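You operate a simulated robot arm through the tools that you are given. There is no shell and no other tool.

Carry out the task below with a simulated robot arm. There is one attempt and no reset: what you move stays moved.

JOB
Box the shrunk pack in the white carton and tape its seam.
Fine: shut both flaps, lay the strip that lies by the carton, roll it down and put the hand roller back.

It is judged by the outcome, as a careful person would: the job done as asked, and still so three seconds after it is handed in. It fails if anything else is knocked over, pushed out of place, dropped, spilled or broken.

ROBOT AND FRAMES
A 6-joint arm with a two-finger gripper, fixed in place. Base frame: the origin is on the floor under the middle of its stand, x ahead of it, y to its left, z up. Readings come in cm, degrees, newtons and seconds.
It reaches about 157.2 cm from its shoulder. Its first joint turns from -166.0 to 166.0 degrees. Payload 2.45 kg.
The tool frame sits at the grasp point between the pads (the TCP): z along the fingers, y along the line on which they close. The tips reach 2 cm beyond it. The gripper opens to 14 cm; its body begins 16.8 cm behind the TCP.
Orientation is that of the tool frame in the base frame, as a unit quaternion [x, y, z, w]. With the fingers straight down and closing along the base's y, the tool's x points along the base's -x, its y along +y and its z along -z.

CONTROLS
- The arm moves only by the tool arm_command. Its argument "plan" is a list that holds one entry, the list of rows, each a list of 7 numbers: the shift along the tool's x, y, z in cm, then the turn, a rotation vector about the tool's x, y, z in degrees, then the gripper command, from -1 (shut) to 1 (fully open), values between in proportion. In form: [[[x, y, z, ax, ay, az, jaw], ...]]. A call has 1 to 20 rows; each row shifts and turns the commanded pose from where the row before left it, along the tool's axes as they then stand. Each row takes 0.2 s and may step no farther than 5 cm and 8.6 degrees from the row before; otherwise, or with a gripper value out of range, the whole call is refused. Where a pose cannot be reached the arm comes as near as it can. A force on the tool above 90 N (or 10 N above the force at the start of the call, whichever is more), or a blocked arm, ends the call early, and 0.2 s more pass. The fingers move at their own pace (about 4.5 cm/s each) and stop on an object; they squeeze with about 29 N. The grip force told is the motor's: it shows also when the fingers shut on nothing. Time passes only in rows, and 0.2 s behind the last, so rows that do not move let the fingers close. The reply holds the time, the measured pose of the TCP, the force on the tool along the base axes, the opening and the grip force, in the units named above and with some noise, with the torque about the TCP (base axes, N m) and any sound that the robot's microphone picked up.
- Cameras (640 x 400 px; columns grow to the right, rows downward): "scene" is fixed at [39.78, -50.14, 165.39]; the picture's right is [0.62, -0.78, 0.00], its down [-0.58, -0.46, -0.67] and it looks along [0.53, 0.42, -0.74] (base axes); focal length 343 px, centre (320, 200). "wrist" rides on the gripper at [7.8, 1.1, -20.9] in the tool frame; the picture's right is [-0.14, 0.99, 0.00], its down [-0.92, -0.13, -0.37] and it looks along [-0.37, -0.05, 0.93] (tool axes); focal length 280 px, centre (320, 200). There is no depth. A picture from a camera that has moved, and an enlarged one, comes with that camera's place and axes in the base frame and with its lens.
- snapshot(camera): a new picture of that camera. It takes no simulated time.
- enlarge(camera, box): a new picture of the part [left, top, right, bottom] of that camera's present view, enlarged. It takes no simulated time.
- sign_off(): hands the job in; it is judged then, once.

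Places have to be worked out from the pictures, the camera data and where the tool is seen. Open the gripper and draw the arm clear of the work before you hand the job in, unless the task says otherwise.

The tools are called after "Call:" by a JSON object that holds its "name" and its "arguments". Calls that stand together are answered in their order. arm_command: Moves the arm, as the interface text tells. Its arguments: {"type":"object","properties":{"plan":{"type":"array"}},"required":["plan"]} The other tools are called the same way: snapshot (camera) takes a picture; enlarge (camera, box) takes an enlarged picture of a part of a camera's view; sign_off () hands the job in.

At the start:

```text
time_s: 0.0
tcp_pos: [68.8, -6.89, 132.5]
tool_rot: [0.0, 1.0, 0.0, -0.001]
contact_force: [0.4, 0.0, -0.5]
wrist_torque: [-0.07, 0.0, 0.0]
grip_width: 13.98
grasp_force: 0.1
```

scene: 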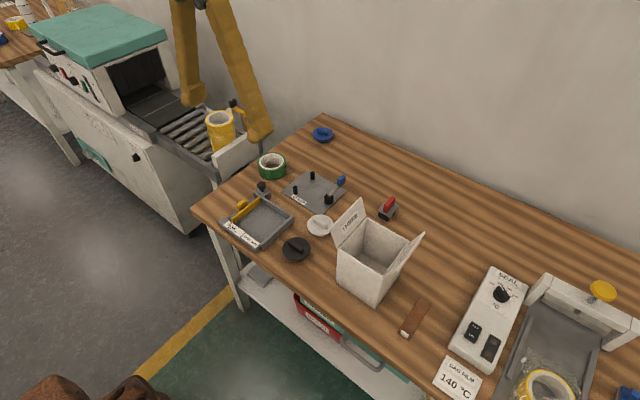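
wrist: 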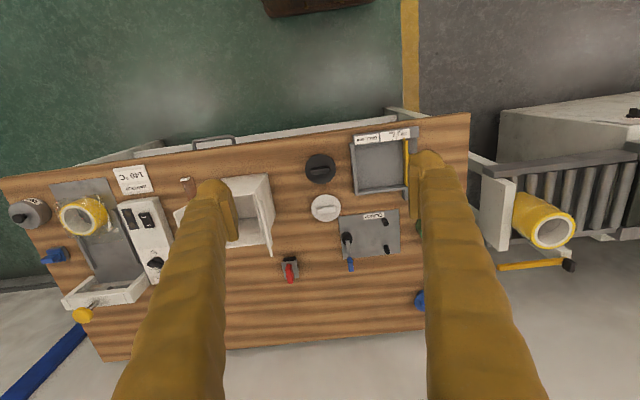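

I'll look over the scene more closely before moving: the pack at the shrink machine's outfeed, the white carton, the strip beside it, and the roller.

Call:
{"name": "enlarge", "arguments": {"camera": "scene", "box": [180, 80, 340, 180]}}

Call:
{"name": "enlarge", "arguments": {"camera": "scene", "box": [310, 180, 470, 340]}}

Call:
{"name": "enlarge", "arguments": {"camera": "scene", "box": [190, 120, 430, 270]}}

Call:
{"name": "enlarge", "arguments": {"camera": "scene", "box": [430, 250, 640, 400]}}

Call:
{"name": "enlarge", "arguments": {"camera": "wrist", "box": [100, 130, 340, 280]}}

Call:
{"name": "enlarge", "arguments": {"camera": "wrist", "box": [300, 120, 460, 320]}}

```text
4.00 times, centred on (260, 130) of scene
camera zoom: at [39.78, -50.14, 165.39], right [0.62, -0.78, 0.0], down [-0.58, -0.46, -0.67], along [0.53, 0.42, -0.74], focal length 1373 px, centre (560, 480)
```

zoom: 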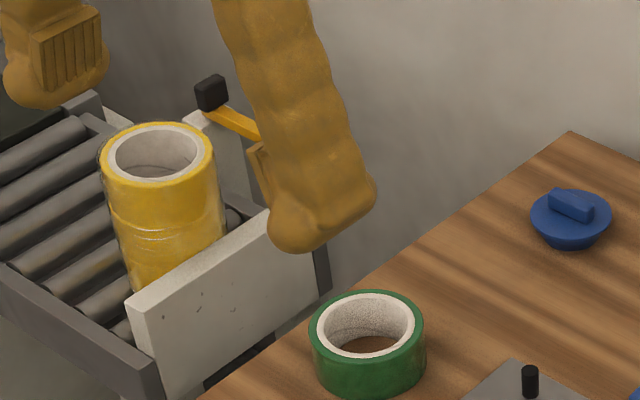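

```text
2.50 times, centred on (390, 260) of scene
camera zoom: at [39.78, -50.14, 165.39], right [0.62, -0.78, 0.0], down [-0.58, -0.46, -0.67], along [0.53, 0.42, -0.74], focal length 858 px, centre (145, 50)
```

zoom: 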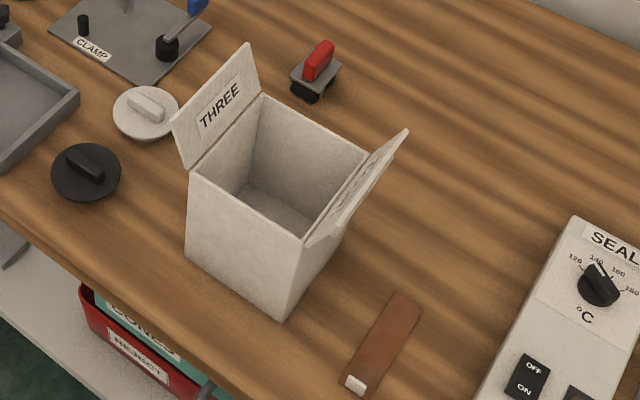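

```text
2.67 times, centred on (310, 195) of scene
camera zoom: at [39.78, -50.14, 165.39], right [0.62, -0.78, 0.0], down [-0.58, -0.46, -0.67], along [0.53, 0.42, -0.74], focal length 916 px, centre (347, 213)
```

zoom: 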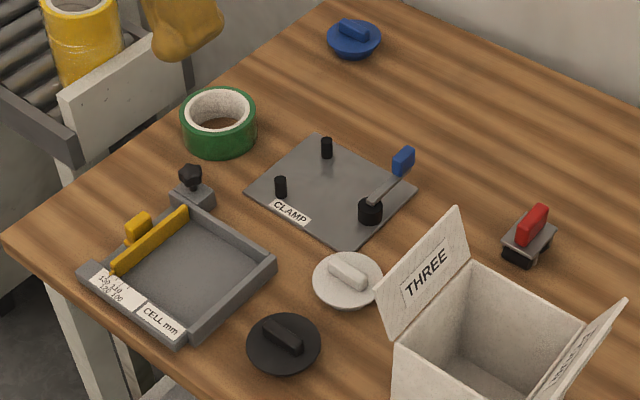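

```text
2.67 times, centred on (535, 325) of scene
camera zoom: at [39.78, -50.14, 165.39], right [0.62, -0.78, 0.0], down [-0.58, -0.46, -0.67], along [0.53, 0.42, -0.74], focal length 916 px, centre (-253, -133)
```

zoom: 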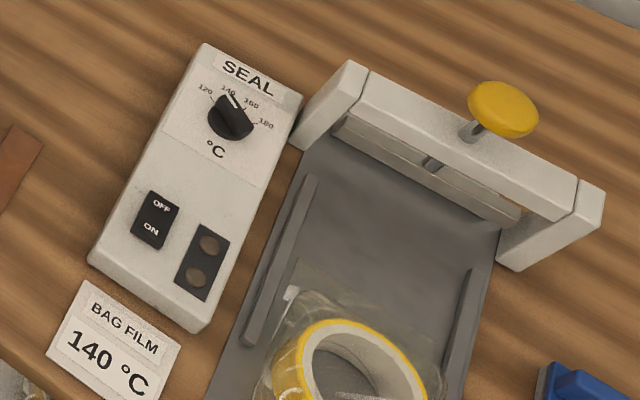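

```text
2.67 times, centred on (220, 205) of wrist
camera zoom: at [60.98, -5.91, 153.4], right [0.14, 0.99, 0.0], down [0.92, -0.13, 0.37], along [0.37, -0.05, -0.93], focal length 748 px, centre (587, 187)
```

zoom: 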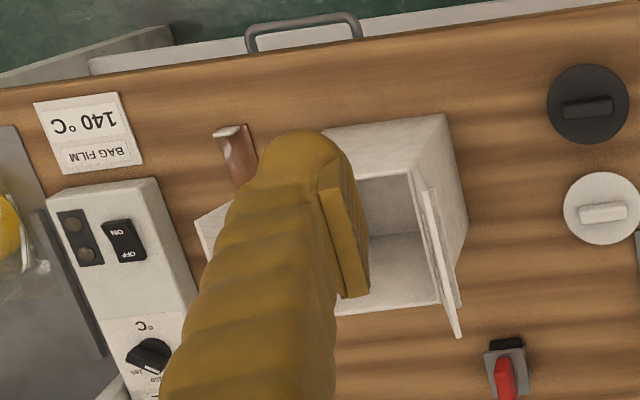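

```text
2.00 times, centred on (380, 220) of wrist
camera zoom: at [60.98, -5.91, 153.4], right [0.14, 0.99, 0.0], down [0.92, -0.13, 0.37], along [0.37, -0.05, -0.93], focal length 561 px, centre (200, 160)
```

zoom: 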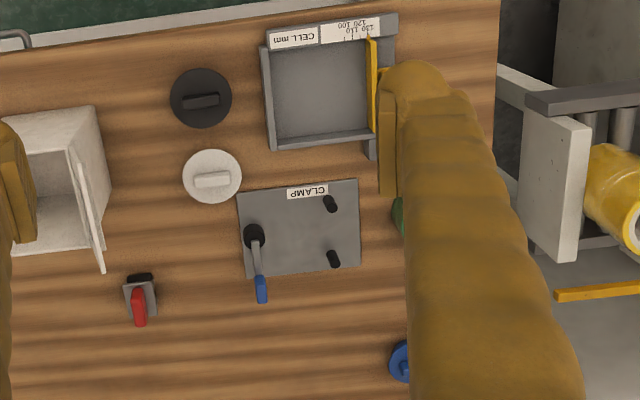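

The pack (yellow shrink-wrapped stack) stands on the outfeed rollers near (103, 49); the carton is near x 80–92, y −37 to −24, and the table surface is about z 78.5. I'll move up over toward the outfeed for a closer look, well above everything.

Call:
{"name": "arm_command", "arguments": {"plan": [[[-1.5, 4, 0.5, 0, 0, 0, 1], [-1.5, 4, 0.5, 0, 0, 0, 1], [-1.5, 4, 0.5, 0, 0, 0, 1], [-1.5, 4, 0.5, 0, 0, 0, 1], [-1.5, 4, 0.5, 0, 0, 0, 1], [-1.5, 4, 0.5, 0, 0, 0, 1], [-1.5, 4, 0.5, 0, 0, 0, 1], [-1.5, 4, 0.5, 0, 0, 0, 1], [-1.5, 4, 0.5, 0, 0, 0, 1], [-1.5, 4, 0.5, 0, 0, 0, 1], [0, 0, 0, 0, 0, 0, 1]]]}}

```text
time_s: 2.4
tcp_pos: [83.82, 33.06, 127.54]
tool_rot: [0.0, 1.0, 0.0, 0.0]
contact_force: [0.0, 0.6, 0.7]
wrist_torque: [-0.02, 0.01, 0.0]
grip_width: 13.99
grasp_force: 0.2
```

The arm is at (83.8, 33.1, 127.5). I'll take pictures from here to locate the pack and see the fingers.

Call:
{"name": "snapshot", "arguments": {"camera": "wrist"}}

Call:
{"name": "snapshot", "arguments": {"camera": "scene"}}

Call:
{"name": "enlarge", "arguments": {"camera": "wrist", "box": [240, 120, 440, 320]}}

```text
taken
camera wrist: at [75.99, 34.11, 148.35], right [0.14, 0.99, 0.0], down [0.92, -0.13, 0.37], along [0.37, -0.05, -0.93], focal length 280 px, centre (320, 200)
```

wrist: 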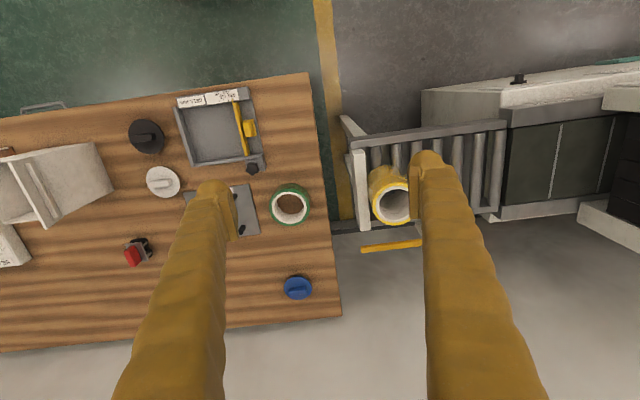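

```text
taken
```

scene: 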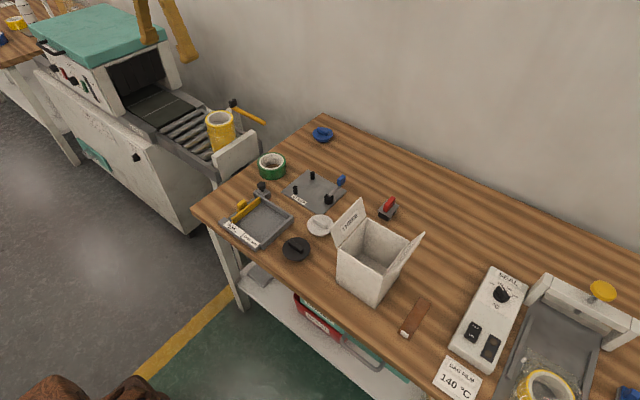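

```text
2.00 times, centred on (340, 220) of wrist
camera zoom: at [75.99, 34.11, 148.35], right [0.14, 0.99, 0.0], down [0.92, -0.13, 0.37], along [0.37, -0.05, -0.93], focal length 561 px, centre (280, 160)
```

zoom: 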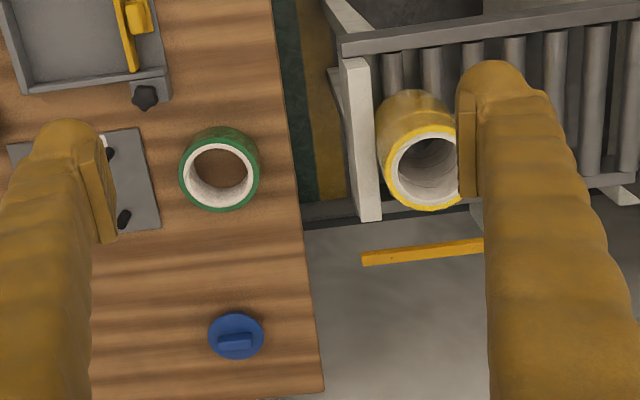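

The pack's top centre triangulates to about (101.7, 46.8, 90.6). I'll move above it at z≈112 to measure the pack, bore and finger sizes.

Call:
{"name": "arm_command", "arguments": {"plan": [[[-2, 1.75, 2, 0, 0, 0, 1], [-2, 1.75, 2, 0, 0, 0, 1], [-2, 1.75, 2, 0, 0, 0, 1], [-2, 1.75, 2, 0, 0, 0, 1], [-2, 1.75, 2, 0, 0, 0, 1], [-2, 1.75, 2, 0, 0, 0, 1], [-2, 1.75, 2, 0, 0, 0, 1], [-2, 1.75, 2, 0, 0, 0, 1], [0, 0, 0, 0, 0, 0, 1]]]}}

```text
time_s: 4.4
tcp_pos: [99.74, 47.45, 111.69]
tool_rot: [0.0, 1.0, 0.001, 0.001]
contact_force: [0.4, -0.1, -0.2]
wrist_torque: [0.0, -0.01, 0.0]
grip_width: 13.99
grasp_force: 0.1
```

Now at (99.7, 47.5, 111.7), above the pack. Taking pictures.

Call:
{"name": "snapshot", "arguments": {"camera": "wrist"}}

Call:
{"name": "enlarge", "arguments": {"camera": "scene", "box": [150, 0, 310, 180]}}

Call:
{"name": "enlarge", "arguments": {"camera": "wrist", "box": [220, 140, 420, 265]}}

```text
taken
camera wrist: at [91.9, 48.42, 132.55], right [0.14, 0.99, 0.0], down [0.92, -0.13, 0.37], along [0.37, -0.05, -0.93], focal length 280 px, centre (320, 200)
```

wrist: 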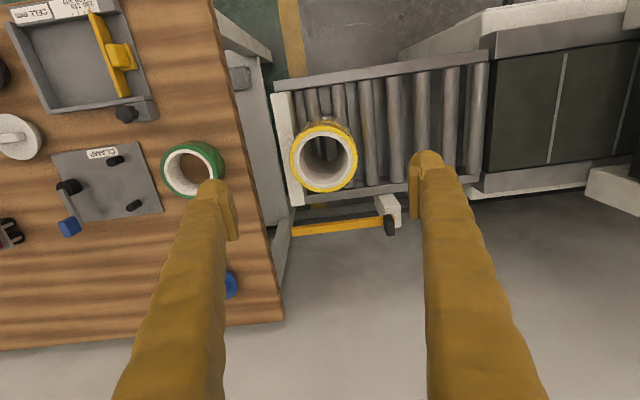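

```text
2.22 times, centred on (230, 90) of scene
camera zoom: at [39.78, -50.14, 165.39], right [0.62, -0.78, 0.0], down [-0.58, -0.46, -0.67], along [0.53, 0.42, -0.74], focal length 763 px, centre (520, 444)
```

zoom: 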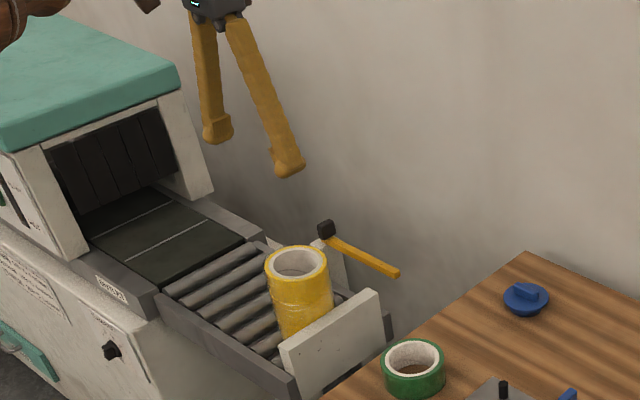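

```text
3.20 times, centred on (320, 202) of wrist
camera zoom: at [91.9, 48.42, 132.55], right [0.14, 0.99, 0.0], down [0.92, -0.13, 0.37], along [0.37, -0.05, -0.93], focal length 897 px, centre (320, 192)
```

zoom: 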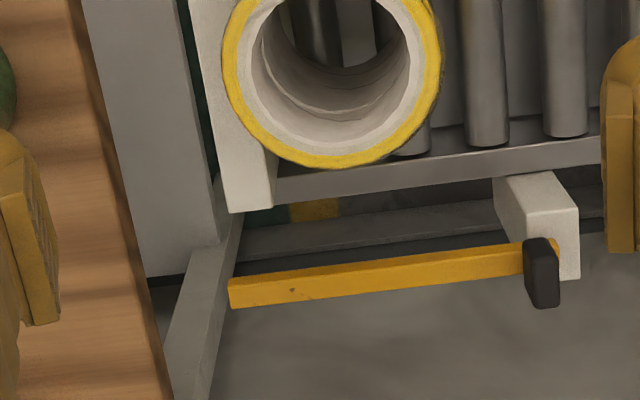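

Pack outer diameter is about 10.5 cm, bore about 7 cm, height about 15 cm; the carton inside is only about 12 cm square, so finger thickness matters. I'll close the gripper in free air here to measure the fingertips.

Call:
{"name": "arm_command", "arguments": {"plan": [[[0, 0, 0, 0, 0, 0, -1], [0, 0, 0, 0, 0, 0, -1], [0, 0, 0, 0, 0, 0, -1], [0, 0, 0, 0, 0, 0, -1], [0, 0, 0, 0, 0, 0, -1], [0, 0, 0, 0, 0, 0, -1], [0, 0, 0, 0, 0, 0, -1], [0, 0, 0, 0, 0, 0, -1], [0, 0, 0, 0, 0, 0, -1], [0, 0, 0, 0, 0, 0, -1]]]}}

```text
time_s: 6.6
tcp_pos: [99.76, 47.45, 111.7]
tool_rot: [-0.001, 1.0, 0.001, 0.0]
contact_force: [0.2, 0.0, 0.1]
wrist_torque: [0.0, 0.01, 0.02]
grip_width: 0.01
grasp_force: 29.0
```

The gripper is shut. I'll look at the closed fingers.

Call:
{"name": "enlarge", "arguments": {"camera": "wrist", "box": [220, 120, 420, 245]}}

Call:
{"name": "enlarge", "arguments": {"camera": "scene", "box": [180, 0, 280, 62]}}

Call:
{"name": "snapshot", "arguments": {"camera": "wrist"}}

```text
3.20 times, centred on (320, 182) of wrist
camera zoom: at [91.9, 48.39, 132.55], right [0.14, 0.99, 0.0], down [0.92, -0.13, 0.37], along [0.37, -0.05, -0.93], focal length 897 px, centre (320, 256)
```

zoom: 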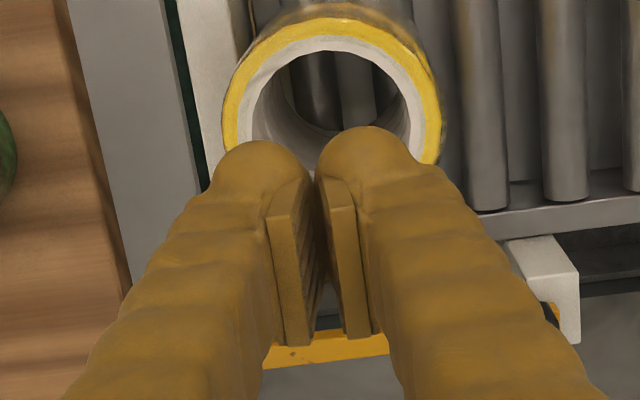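

```text
6.40 times, centred on (230, 31) of scene
camera zoom: at [39.78, -50.14, 165.39], right [0.62, -0.78, 0.0], down [-0.58, -0.46, -0.67], along [0.53, 0.42, -0.74], focal length 2197 px, centre (896, 1282)
```

zoom: 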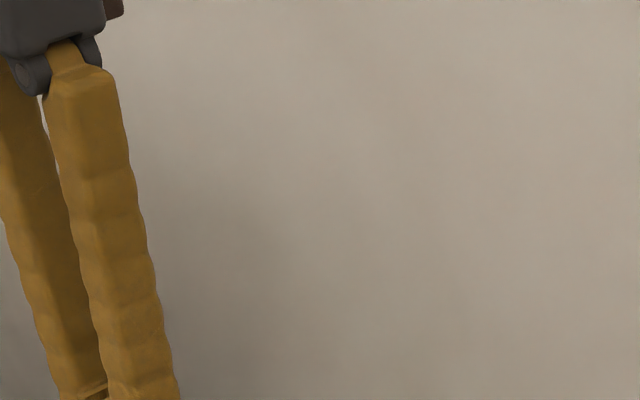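

```text
taken
camera wrist: at [91.9, 48.39, 132.55], right [0.14, 0.99, 0.0], down [0.92, -0.13, 0.37], along [0.37, -0.05, -0.93], focal length 280 px, centre (320, 200)
```

wrist: 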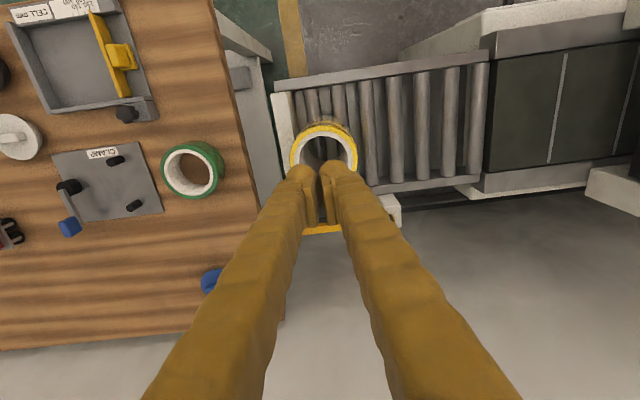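

Closed fingertips measure about 5.4 cm across — thin enough to enter the ~7 cm bore and grip it by opening outward, leaving nothing outside the pack to jam in the carton. I'll go to 3 cm above the pack, centred on about (102.1, 47.5).

Call:
{"name": "arm_command", "arguments": {"plan": [[[-0.6, 0, 4, 0, 0, 0, -1], [-0.6, 0, 4, 0, 0, 0, -1], [-0.6, 0, 4, 0, 0, 0, -1], [-0.54, 0.05, 3.7, 0, 0, 0, -1], [0, 0, 0, 0, 0, 0, -1]]]}}

Call:
{"name": "enlarge", "arguments": {"camera": "wrist", "box": [220, 120, 420, 245]}}

Call:
{"name": "enlarge", "arguments": {"camera": "scene", "box": [170, 70, 270, 170]}}

```text
time_s: 7.8
tcp_pos: [102.1, 47.16, 96.04]
tool_rot: [0.001, 1.0, -0.001, 0.0]
contact_force: [0.4, 0.3, -1.1]
wrist_torque: [-0.01, -0.01, -0.02]
grip_width: 0.0
grasp_force: 28.7
```

```text
3.20 times, centred on (320, 182) of wrist
camera zoom: at [94.21, 48.2, 116.84], right [0.14, 0.99, 0.0], down [0.92, -0.13, 0.37], along [0.37, -0.05, -0.93], focal length 897 px, centre (320, 256)
```

zoom: 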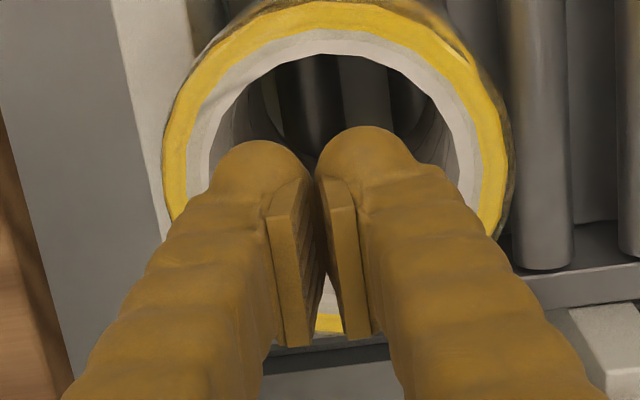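

```text
4.00 times, centred on (220, 120) of scene
camera zoom: at [39.78, -50.14, 165.39], right [0.62, -0.78, 0.0], down [-0.58, -0.46, -0.67], along [0.53, 0.42, -0.74], focal length 1373 px, centre (720, 520)
```

zoom: 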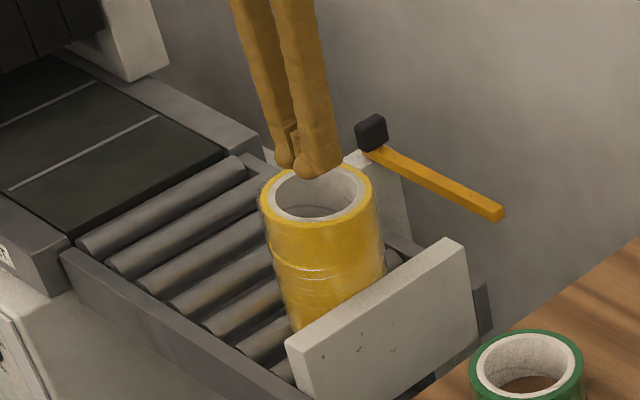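

The bore measures about 7.6 cm with centre near (102.2, 47.55); the closed fingers fit. I'll shift 0.35 cm in y and lower the tips slowly into the bore, first about 2 cm.

Call:
{"name": "arm_command", "arguments": {"plan": [[[-0.08, 0.37, 0, 0, 0, 0, -1], [0, 0, 1, 0, 0, 0, -1], [0, 0, 1, 0, 0, 0, -1], [0, 0, 1, 0, 0, 0, -1], [0, 0, 1, 0, 0, 0, -1], [0, 0, 0.8, 0, 0, 0, -1], [0, 0, 0, 0, 0, 0, -1]]]}}

Call:
{"name": "enlarge", "arguments": {"camera": "wrist", "box": [220, 120, 420, 245]}}

Call:
{"name": "enlarge", "arguments": {"camera": "scene", "box": [170, 70, 270, 170]}}

```text
time_s: 9.4
tcp_pos: [102.21, 47.58, 91.06]
tool_rot: [0.0, 1.0, 0.0, -0.001]
contact_force: [-0.7, 0.2, -0.7]
wrist_torque: [-0.01, 0.01, 0.01]
grip_width: 0.0
grasp_force: 28.7
```

```text
3.20 times, centred on (320, 182) of wrist
camera zoom: at [94.33, 48.58, 111.87], right [0.14, 0.99, 0.0], down [0.92, -0.13, 0.37], along [0.37, -0.05, -0.93], focal length 897 px, centre (320, 256)
```

zoom: 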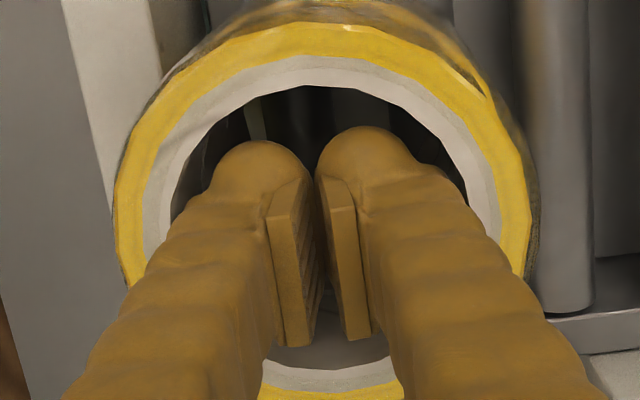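

```text
4.00 times, centred on (220, 120) of scene
camera zoom: at [39.78, -50.14, 165.39], right [0.62, -0.78, 0.0], down [-0.58, -0.46, -0.67], along [0.53, 0.42, -0.74], focal length 1373 px, centre (720, 520)
```

zoom: 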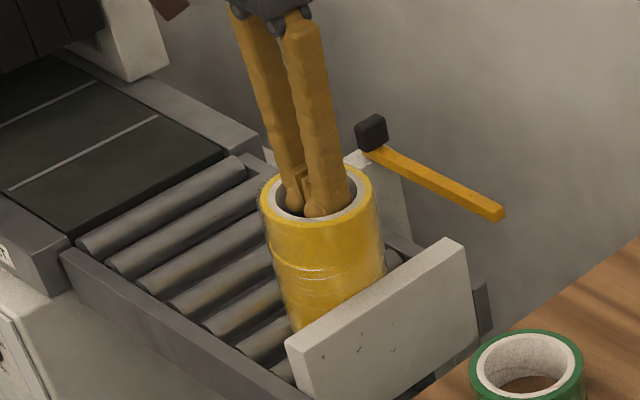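

The tips are inside the bore with no contact. I'll go down another 3.5 cm.

Call:
{"name": "arm_command", "arguments": {"plan": [[[0, 0, 0.9, 0, 0, 0, -1], [0, 0, 0.9, 0, 0, 0, -1], [0, 0, 0.9, 0, 0, 0, -1], [0, 0, 0.8, 0, 0, 0, -1], [0, 0, 0, 0, 0, 0, -1]]]}}

Call:
{"name": "enlarge", "arguments": {"camera": "wrist", "box": [220, 120, 420, 245]}}

Call:
{"name": "enlarge", "arguments": {"camera": "scene", "box": [170, 70, 270, 170]}}

```text
time_s: 10.6
tcp_pos: [102.38, 47.58, 87.54]
tool_rot: [0.001, 1.0, -0.001, 0.0]
contact_force: [-0.5, -0.9, 0.5]
wrist_torque: [0.03, 0.02, 0.0]
grip_width: 0.0
grasp_force: 29.0
```

```text
3.20 times, centred on (320, 182) of wrist
camera zoom: at [94.48, 48.54, 108.4], right [0.14, 0.99, 0.0], down [0.92, -0.13, 0.37], along [0.37, -0.05, -0.93], focal length 897 px, centre (320, 256)
```

zoom: 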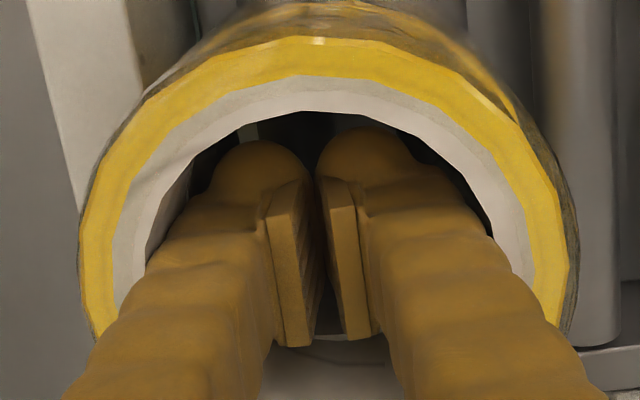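

```text
4.00 times, centred on (220, 120) of scene
camera zoom: at [39.78, -50.14, 165.39], right [0.62, -0.78, 0.0], down [-0.58, -0.46, -0.67], along [0.53, 0.42, -0.74], focal length 1373 px, centre (720, 520)
```

zoom: 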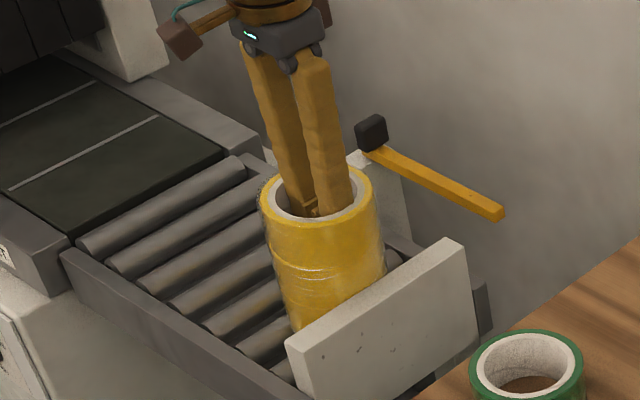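

No contact so far (tips about 4.5 cm into the bore). Now I open the fingers slightly to see whether they meet the bore wall.

Call:
{"name": "arm_command", "arguments": {"plan": [[[0, 0, 0, 0, 0, 0, -0.7], [0, 0, 0, 0, 0, 0, -0.7], [0, 0, 0, 0, 0, 0, -0.7]]]}}

```text
time_s: 11.4
tcp_pos: [102.26, 47.52, 87.58]
tool_rot: [0.0, 1.0, 0.0, 0.0]
contact_force: [-0.9, 4.4, -1.3]
wrist_torque: [0.06, 0.02, -0.07]
grip_width: 1.77
grasp_force: 0.0
```

The fingers met the wall at about 1.8 cm opening, as expected. I'll command wider to press outward and see if they hold at that width.

Call:
{"name": "arm_command", "arguments": {"plan": [[[0, 0, 0, 0, 0, 0, -0.4], [0, 0, 0, 0, 0, 0, -0.4], [0, 0, 0, 0, 0, 0, 0.2], [0, 0, 0, 0, 0, 0, 0.2]]]}}

Call:
{"name": "enlarge", "arguments": {"camera": "wrist", "box": [220, 120, 420, 245]}}

Call:
{"name": "enlarge", "arguments": {"camera": "scene", "box": [170, 70, 270, 170]}}

```text
time_s: 12.4
tcp_pos: [102.35, 47.7, 87.58]
tool_rot: [0.0, 1.0, 0.0, -0.001]
contact_force: [-2.4, 10.2, -3.4]
wrist_torque: [0.61, -0.08, -0.15]
grip_width: 1.96
grasp_force: 0.0
```

```text
3.20 times, centred on (320, 182) of wrist
camera zoom: at [94.46, 48.6, 108.38], right [0.14, 0.99, 0.0], down [0.92, -0.13, 0.37], along [0.37, -0.05, -0.93], focal length 897 px, centre (320, 256)
```

zoom: 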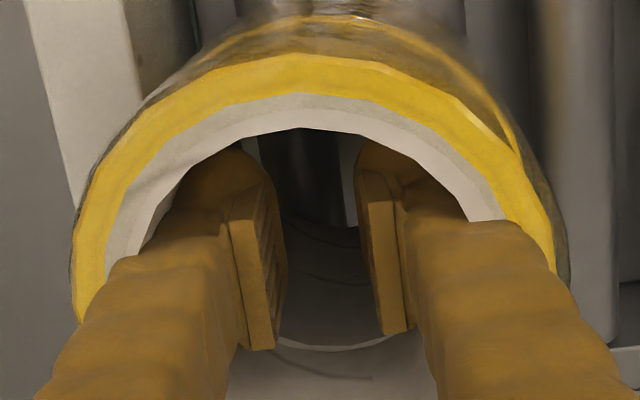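

```text
4.00 times, centred on (220, 120) of scene
camera zoom: at [39.78, -50.14, 165.39], right [0.62, -0.78, 0.0], down [-0.58, -0.46, -0.67], along [0.53, 0.42, -0.74], focal length 1373 px, centre (720, 520)
```

zoom: 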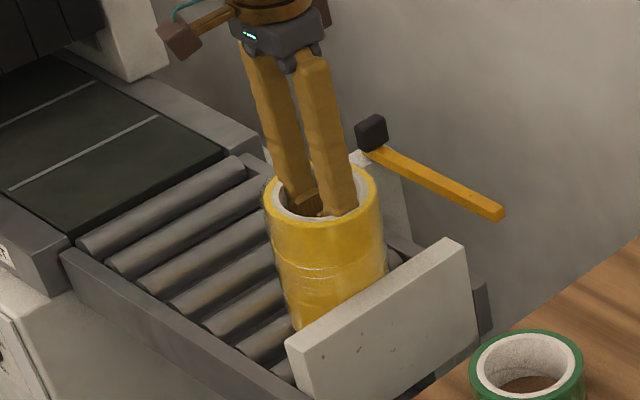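

The fingers are held at 1.96 cm against the bore and the pack centred itself on them. I'll open the command fully for maximum force and lift just 1 cm to test whether it holds.

Call:
{"name": "arm_command", "arguments": {"plan": [[[0, 0, 0, 0, 0, 0, 1], [0, 0, 0, 0, 0, 0, 1], [0, 0, -0.3, 0, 0, 0, 1], [0, 0, -0.3, 0, 0, 0, 1], [0, 0, -0.4, 0, 0, 0, 1], [0, 0, 0, 0, 0, 0, 1], [0, 0, 0, 0, 0, 0, 1]]]}}

Call:
{"name": "enlarge", "arguments": {"camera": "wrist", "box": [220, 120, 420, 245]}}

Call:
{"name": "enlarge", "arguments": {"camera": "scene", "box": [170, 70, 270, 170]}}

```text
time_s: 14.0
tcp_pos: [102.17, 47.51, 88.59]
tool_rot: [0.0, 1.0, 0.0, 0.001]
contact_force: [-1.3, 19.7, -8.7]
wrist_torque: [1.32, 0.07, -0.14]
grip_width: 2.09
grasp_force: 0.1
```

```text
3.20 times, centred on (320, 182) of wrist
camera zoom: at [94.37, 48.54, 109.44], right [0.14, 0.99, 0.0], down [0.92, -0.13, 0.37], along [0.37, -0.05, -0.93], focal length 897 px, centre (320, 256)
```

zoom: 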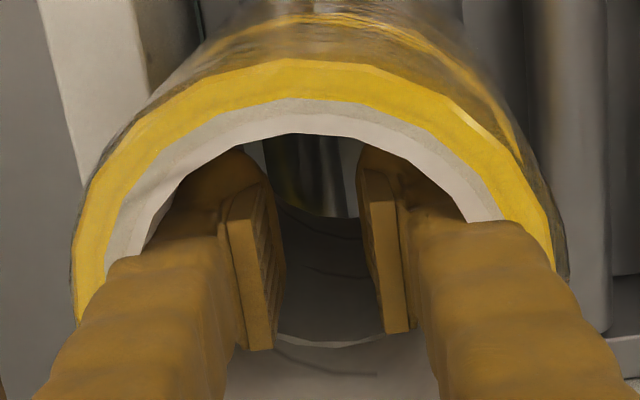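

```text
4.00 times, centred on (220, 120) of scene
camera zoom: at [39.78, -50.14, 165.39], right [0.62, -0.78, 0.0], down [-0.58, -0.46, -0.67], along [0.53, 0.42, -0.74], focal length 1373 px, centre (720, 520)
```

zoom: 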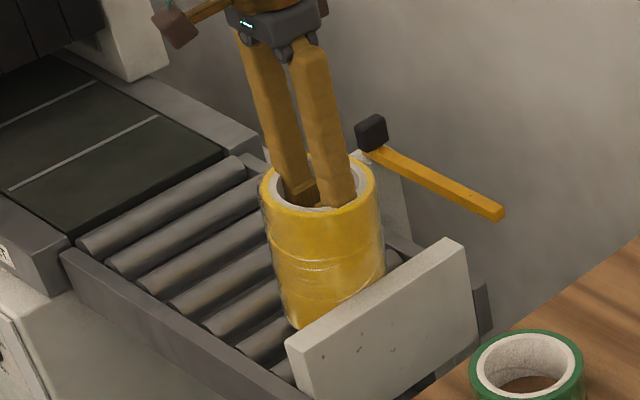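

The pack rose with the gripper (about 9 N weight), but there's a 20 N sideways force acting ~7 cm below the TCP: the pack is rubbing on the end plate. I'll ease it +y away from the plate and read the force again.

Call:
{"name": "arm_command", "arguments": {"plan": [[[0, 0.2, 0, 0, 0, 0, 1], [0, 0.3, 0, 0, 0, 0, 1], [0, 0, 0, 0, 0, 0, 1]]]}}

```text
time_s: 14.8
tcp_pos: [102.28, 48.02, 88.51]
tool_rot: [0.0, 1.0, 0.0, 0.0]
contact_force: [1.1, 1.8, -5.9]
wrist_torque: [0.11, -0.03, 0.03]
grip_width: 2.37
grasp_force: 0.0
```

Side force is gone. I'll move another 0.5 cm away from the plate, then lift 2 cm and check that the hold is stable.

Call:
{"name": "arm_command", "arguments": {"plan": [[[0, 0.5, 0, 0, 0, 0, 1], [0, 0, -0.5, 0, 0, 0, 1], [0, 0, -0.5, 0, 0, 0, 1], [0, 0, -0.5, 0, 0, 0, 1], [0, 0, -0.5, 0, 0, 0, 1], [0, 0, 0, 0, 0, 0, 1], [0, 0, 0, 0, 0, 0, 1]]]}}

Call:
{"name": "enlarge", "arguments": {"camera": "wrist", "box": [220, 120, 420, 245]}}

Call:
{"name": "enlarge", "arguments": {"camera": "scene", "box": [170, 70, 270, 170]}}

```text
time_s: 16.4
tcp_pos: [102.33, 48.59, 90.65]
tool_rot: [0.0, 1.0, 0.0, -0.001]
contact_force: [-0.8, 0.1, -5.8]
wrist_torque: [0.0, 0.0, 0.0]
grip_width: 2.39
grasp_force: 0.2
```

```text
3.20 times, centred on (320, 182) of wrist
camera zoom: at [94.45, 49.54, 111.45], right [0.14, 0.99, 0.0], down [0.92, -0.13, 0.37], along [0.37, -0.05, -0.93], focal length 897 px, centre (320, 256)
```

zoom: 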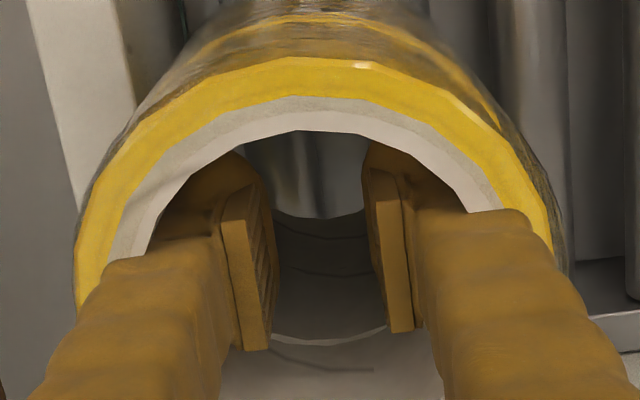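

```text
4.00 times, centred on (220, 120) of scene
camera zoom: at [39.78, -50.14, 165.39], right [0.62, -0.78, 0.0], down [-0.58, -0.46, -0.67], along [0.53, 0.42, -0.74], focal length 1373 px, centre (720, 520)
```

zoom: 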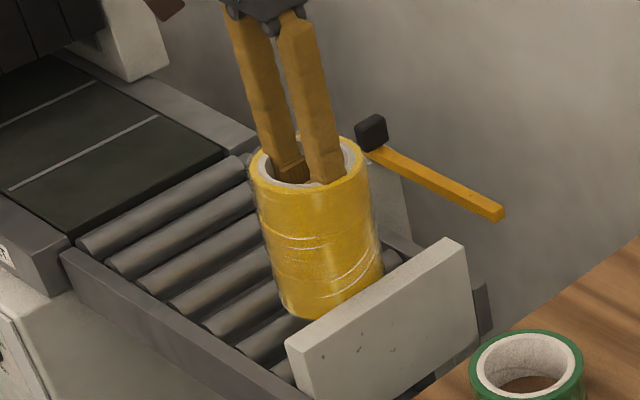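

The pack is securely held (5.8 N, no side load) and hangs upright; its bottom is about 12.4 cm below the TCP. I'll lift straight up 29 cm before travelling.

Call:
{"name": "arm_command", "arguments": {"plan": [[[0, 0, -0.7, 0, 0, 0, 1], [0, 0, -1.2, 0, 0, 0, 1], [0, 0, -1.8, 0, 0, 0, 1], [0, 0, -2, 0, 0, 0, 1], [0, 0, -2, 0, 0, 0, 1], [0, 0, -2, 0, 0, 0, 1], [0, 0, -2, 0, 0, 0, 1], [0, 0, -2, 0, 0, 0, 1], [0, 0, -2, 0, 0, 0, 1], [0, 0, -2, 0, 0, 0, 1], [0, 0, -2, 0, 0, 0, 1], [0, 0, -2, 0, 0, 0, 1], [0, 0, -2, 0, 0, 0, 1], [0, 0, -2, 0, 0, 0, 1], [0, 0, -1.8, 0, 0, 0, 1], [0, 0, -1, 0, 0, 0, 1], [0, 0, -0.5, 0, 0, 0, 1], [0, 0, 0, 0, 0, 0, 1]]]}}

Call:
{"name": "snapshot", "arguments": {"camera": "wrist"}}

Call:
{"name": "snapshot", "arguments": {"camera": "scene"}}

```text
time_s: 20.2
tcp_pos: [102.13, 48.48, 119.51]
tool_rot: [0.0, 1.0, 0.0, 0.001]
contact_force: [-0.6, 0.3, -5.3]
wrist_torque: [0.01, -0.04, 0.04]
grip_width: 2.39
grasp_force: 0.0
```

```text
taken
camera wrist: at [94.26, 49.5, 140.3], right [0.14, 0.99, 0.0], down [0.92, -0.13, 0.37], along [0.37, -0.05, -0.93], focal length 280 px, centre (320, 200)
```

wrist: 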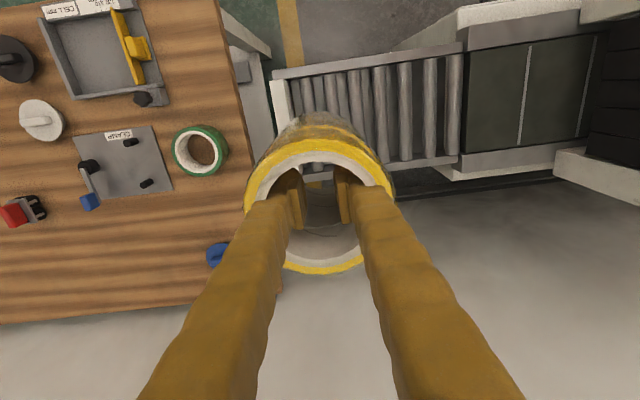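

```text
taken
```

scene: 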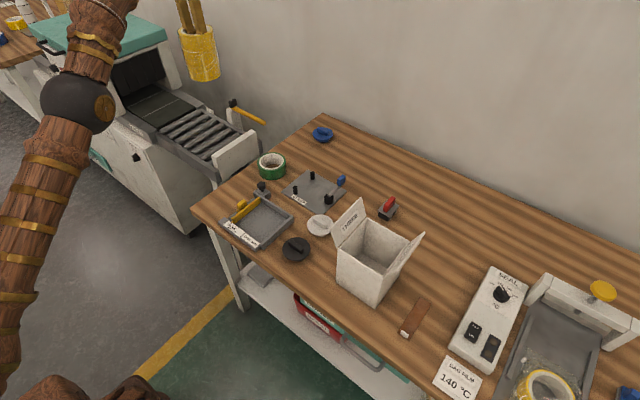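

The grip is steady at 2.39 cm and the pack's centre is about 0.55 cm ahead of the TCP in x. Before travelling, I'll zoom in on the carton and strip to pin down the carton's rim corners and flaps.

Call:
{"name": "enlarge", "arguments": {"camera": "scene", "box": [325, 190, 435, 310]}}

Call:
{"name": "enlarge", "arguments": {"camera": "scene", "box": [380, 280, 460, 360]}}

Call:
{"name": "enlarge", "arguments": {"camera": "scene", "box": [360, 180, 420, 230]}}

```text
3.33 times, centred on (380, 250) of scene
camera zoom: at [39.78, -50.14, 165.39], right [0.62, -0.78, 0.0], down [-0.58, -0.46, -0.67], along [0.53, 0.42, -0.74], focal length 1144 px, centre (120, 33)
```

zoom: 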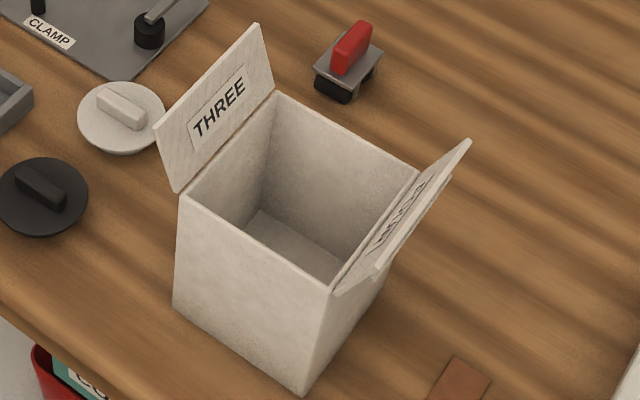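

```text
5.00 times, centred on (420, 320) of scene
camera zoom: at [39.78, -50.14, 165.39], right [0.62, -0.78, 0.0], down [-0.58, -0.46, -0.67], along [0.53, 0.42, -0.74], focal length 1717 px, centre (-180, -400)
```

zoom: 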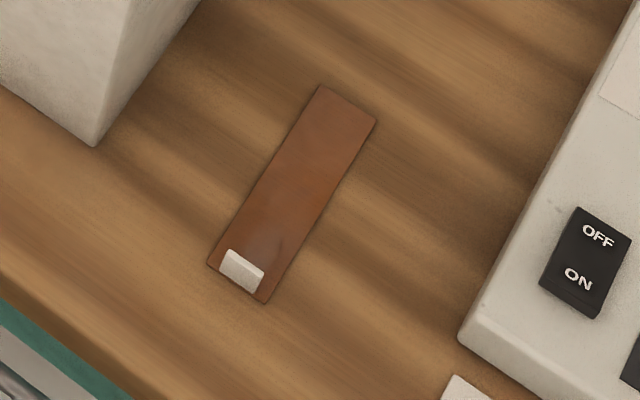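

```text
8.00 times, centred on (390, 205) of scene
camera zoom: at [39.78, -50.14, 165.39], right [0.62, -0.78, 0.0], down [-0.58, -0.46, -0.67], along [0.53, 0.42, -0.74], focal length 2747 px, centre (-240, 160)
```

zoom: 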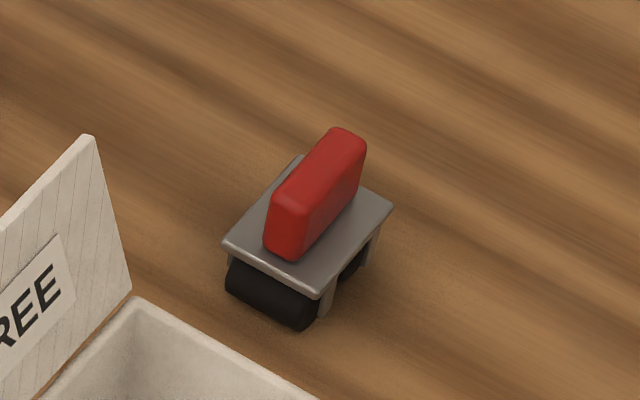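

The carton's rim is about x 80–92.5, y −36.8 to −24.0, z ≈ 95.2 (centre 86.25, −30.4); the strip lies along x with a white grip tab at its near end, and the roller's handle runs along x. Now I carry the pack over, staying well above the flaps.

Call:
{"name": "arm_command", "arguments": {"plan": [[[0.5, -1, 0, 0, 0, 0, 1], [0.92, -2.5, 0, 0, 0, 0, 1], [0.92, -4, 0, 0, 0, 0, 1], [0.92, -4.4, 0, 0, 0, 0, 1], [0.92, -4.4, 0, 0, 0, 0, 1], [0.92, -4.4, 0, 0, 0, 0, 1], [0.92, -4.4, 0, 0, 0, 0, 1], [0.92, -4.4, 0, 0, 0, 0, 1], [0.92, -4.4, 0, 0, 0, 0, 1], [0.92, -4.4, 0, 0, 0, 0, 1], [0.92, -4.4, 0, 0, 0, 0, 1], [0.92, -4.4, 0, 0, 0, 0, 1], [0.92, -4.4, 0, 0, 0, 0, 1], [0.92, -4.4, 0, 0, 0, 0, 1], [0.92, -4.4, 0, 0, 0, 0, 1], [0.92, -4.4, 0, 0, 0, 0, 1], [0.92, -3, 0, 0, 0, 0, 1], [0.92, -1.3, 0, 0, 0, 0, 1], [0.38, 0, 0, 0, 0, 0, 1], [0, 0, 0, 0, 0, 0, 1]]]}}

Call:
{"name": "snapshot", "arguments": {"camera": "wrist"}}

Call:
{"name": "snapshot", "arguments": {"camera": "scene"}}

```text
time_s: 24.4
tcp_pos: [85.76, -20.39, 119.65]
tool_rot: [0.0, 1.0, 0.0, 0.0]
contact_force: [-0.2, -0.4, -5.1]
wrist_torque: [0.01, -0.03, 0.0]
grip_width: 2.36
grasp_force: 0.0
```

```text
taken
camera wrist: at [77.93, -19.44, 140.44], right [0.14, 0.99, 0.0], down [0.92, -0.13, 0.37], along [0.37, -0.05, -0.93], focal length 280 px, centre (320, 200)
```

wrist: 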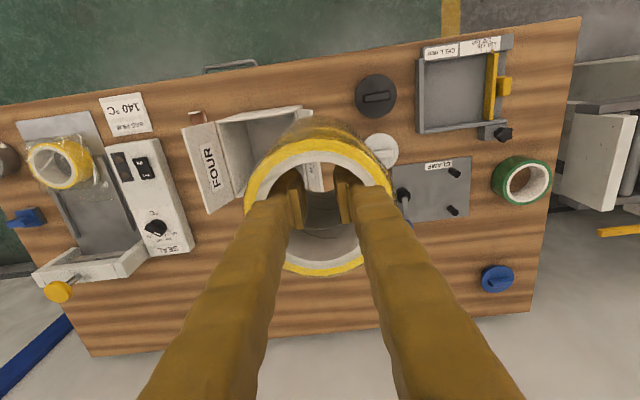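

```text
taken
```

scene: 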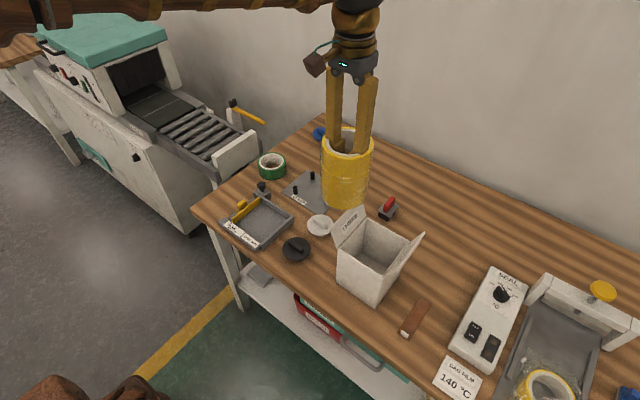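

The pack is 10 cm from the carton in y, still firm. I'll zoom on the flaps and pack in both views for alignment.

Call:
{"name": "enlarge", "arguments": {"camera": "wrist", "box": [170, 90, 330, 220]}}

Call:
{"name": "enlarge", "arguments": {"camera": "scene", "box": [300, 110, 440, 310]}}

```text
3.08 times, centred on (250, 155) of wrist
camera zoom: at [77.93, -19.44, 140.44], right [0.14, 0.99, 0.0], down [0.92, -0.13, 0.37], along [0.37, -0.05, -0.93], focal length 863 px, centre (535, 338)
```

zoom: 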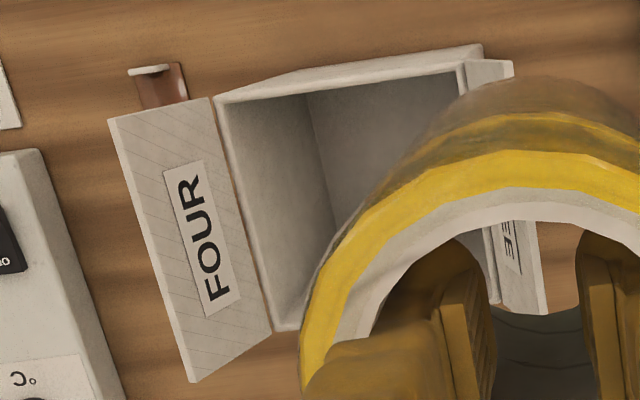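

```text
2.00 times, centred on (370, 210) of scene
camera zoom: at [39.78, -50.14, 165.39], right [0.62, -0.78, 0.0], down [-0.58, -0.46, -0.67], along [0.53, 0.42, -0.74], focal length 687 px, centre (220, 180)
```

zoom: 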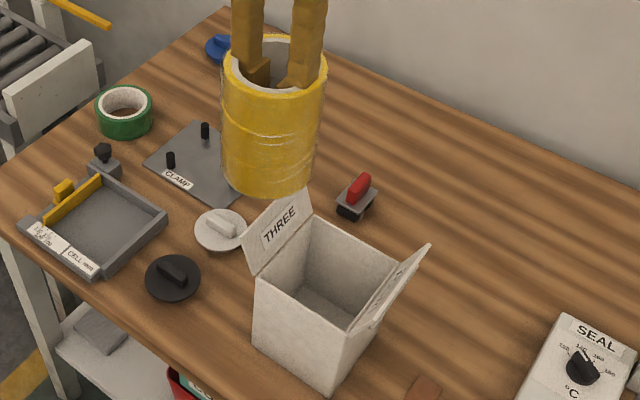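

Two estimates of the carton centre differ by about 0.7 cm, so I'll move above it, lower to just above the rim, and align visually there.

Call:
{"name": "arm_command", "arguments": {"plan": [[[-0.1, -1, 0, 0, 0, 0, 1], [-0.1, -2.5, 0, 0, 0, 0, 1], [-0.1, -3, 0, 0, 0, 0, 1], [-0.1, -2, 0, 0, 0, 0, 1], [0, -1, 0, 0, 0, 0, 1], [0, 0, 1, 0, 0, 0, 1], [0, 0, 2, 0, 0, 0, 1], [0, 0, 2, 0, 0, 0, 1], [0, 0, 2, 0, 0, 0, 1], [0, 0, 1.5, 0, 0, 0, 1], [0, 0, 0.5, 0, 0, 0, 1], [0, 0, 0, 0, 0, 0, 1]]]}}

Call:
{"name": "snapshot", "arguments": {"camera": "wrist"}}

Call:
{"name": "enlarge", "arguments": {"camera": "scene", "box": [320, 140, 440, 310]}}

```text
time_s: 27.0
tcp_pos: [86.18, -30.05, 110.5]
tool_rot: [0.0, 1.0, 0.0, -0.001]
contact_force: [-0.2, -0.3, -5.7]
wrist_torque: [-0.02, 0.02, 0.0]
grip_width: 2.36
grasp_force: 0.1
```

```text
taken
camera wrist: at [78.39, -29.05, 131.38], right [0.14, 0.99, 0.0], down [0.92, -0.13, 0.37], along [0.37, -0.05, -0.93], focal length 280 px, centre (320, 200)
```

wrist: 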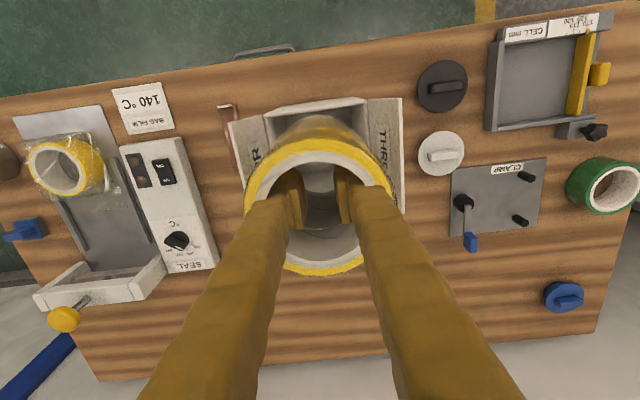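

```text
2.35 times, centred on (380, 225) of scene
camera zoom: at [39.78, -50.14, 165.39], right [0.62, -0.78, 0.0], down [-0.58, -0.46, -0.67], along [0.53, 0.42, -0.74], focal length 808 px, centre (179, 141)
```

zoom: 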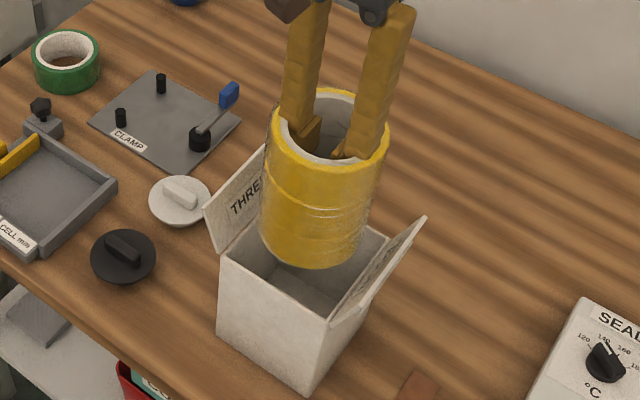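

The pack is centred approximately over the opening. I'll zoom in closer to compare the pack's bottom with the rim.

Call:
{"name": "enlarge", "arguments": {"camera": "scene", "box": [340, 200, 430, 290]}}

Call:
{"name": "enlarge", "arguments": {"camera": "wrist", "box": [220, 80, 420, 205]}}

```text
4.44 times, centred on (385, 245) of scene
camera zoom: at [39.78, -50.14, 165.39], right [0.62, -0.78, 0.0], down [-0.58, -0.46, -0.67], along [0.53, 0.42, -0.74], focal length 1526 px, centre (31, 0)
```

zoom: 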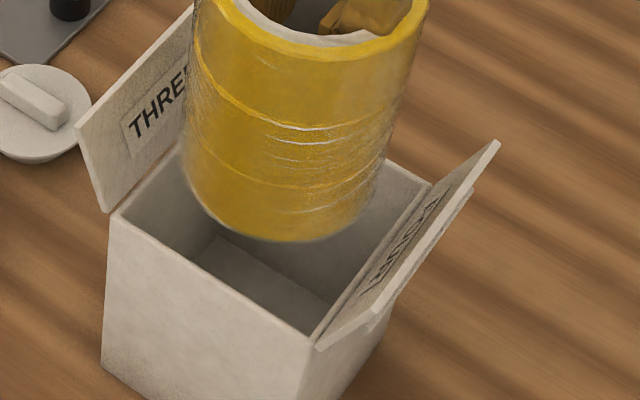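

```text
3.20 times, centred on (320, 142) of wrist
camera zoom: at [78.39, -29.05, 131.38], right [0.14, 0.99, 0.0], down [0.92, -0.13, 0.37], along [0.37, -0.05, -0.93], focal length 897 px, centre (320, 384)
```

zoom: 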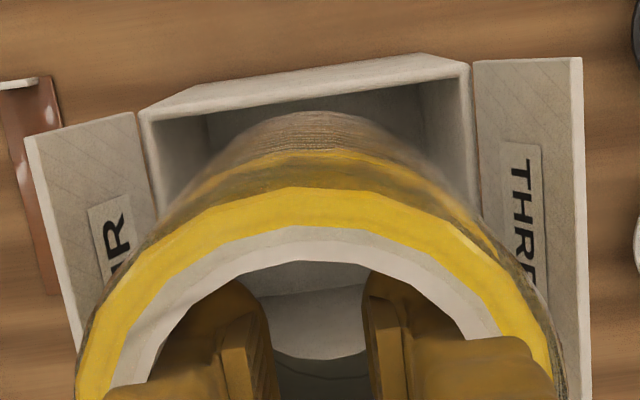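

From the wrist view the rim's near edge is x ≈ 80.75 and y spans −36.55 to −23.5, so the opening's centre is about (87.0, −30.0); the pack's centre is about (86.6, −30.25). I'll shift +0.4 x, +0.25 y and lower 6 cm in small steps.

Call:
{"name": "arm_command", "arguments": {"plan": [[[-0.4, 0.25, 0, 0, 0, 0, 1], [0, 0, 0.5, 0, 0, 0, 1], [0, 0, 1, 0, 0, 0, 1], [0, 0, 1, 0, 0, 0, 1], [0, 0, 1, 0, 0, 0, 1], [0, 0, 1, 0, 0, 0, 1], [0, 0, 1, 0, 0, 0, 1], [0, 0, 0.5, 0, 0, 0, 1], [0, 0, 0, 0, 0, 0, 1]]]}}

Call:
{"name": "enlarge", "arguments": {"camera": "scene", "box": [340, 200, 430, 290]}}

Call:
{"name": "enlarge", "arguments": {"camera": "wrist", "box": [220, 80, 420, 205]}}

```text
time_s: 29.0
tcp_pos: [86.65, -29.66, 104.44]
tool_rot: [-0.001, 1.0, 0.0, 0.001]
contact_force: [0.3, -0.4, -4.8]
wrist_torque: [-0.01, -0.04, -0.01]
grip_width: 2.37
grasp_force: 0.0
```

```text
4.44 times, centred on (385, 245) of scene
camera zoom: at [39.78, -50.14, 165.39], right [0.62, -0.78, 0.0], down [-0.58, -0.46, -0.67], along [0.53, 0.42, -0.74], focal length 1526 px, centre (31, 0)
```

zoom: 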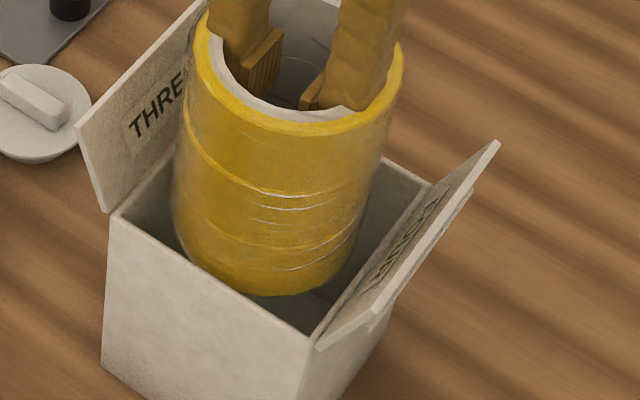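

```text
3.20 times, centred on (320, 142) of wrist
camera zoom: at [78.74, -28.72, 125.3], right [0.14, 0.99, 0.0], down [0.92, -0.13, 0.37], along [0.37, -0.05, -0.93], focal length 897 px, centre (320, 384)
```

zoom: 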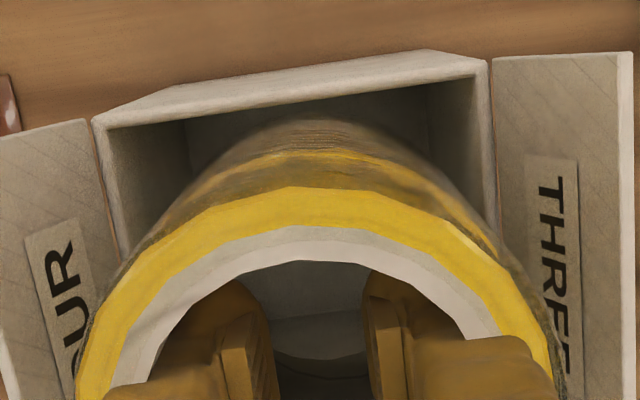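

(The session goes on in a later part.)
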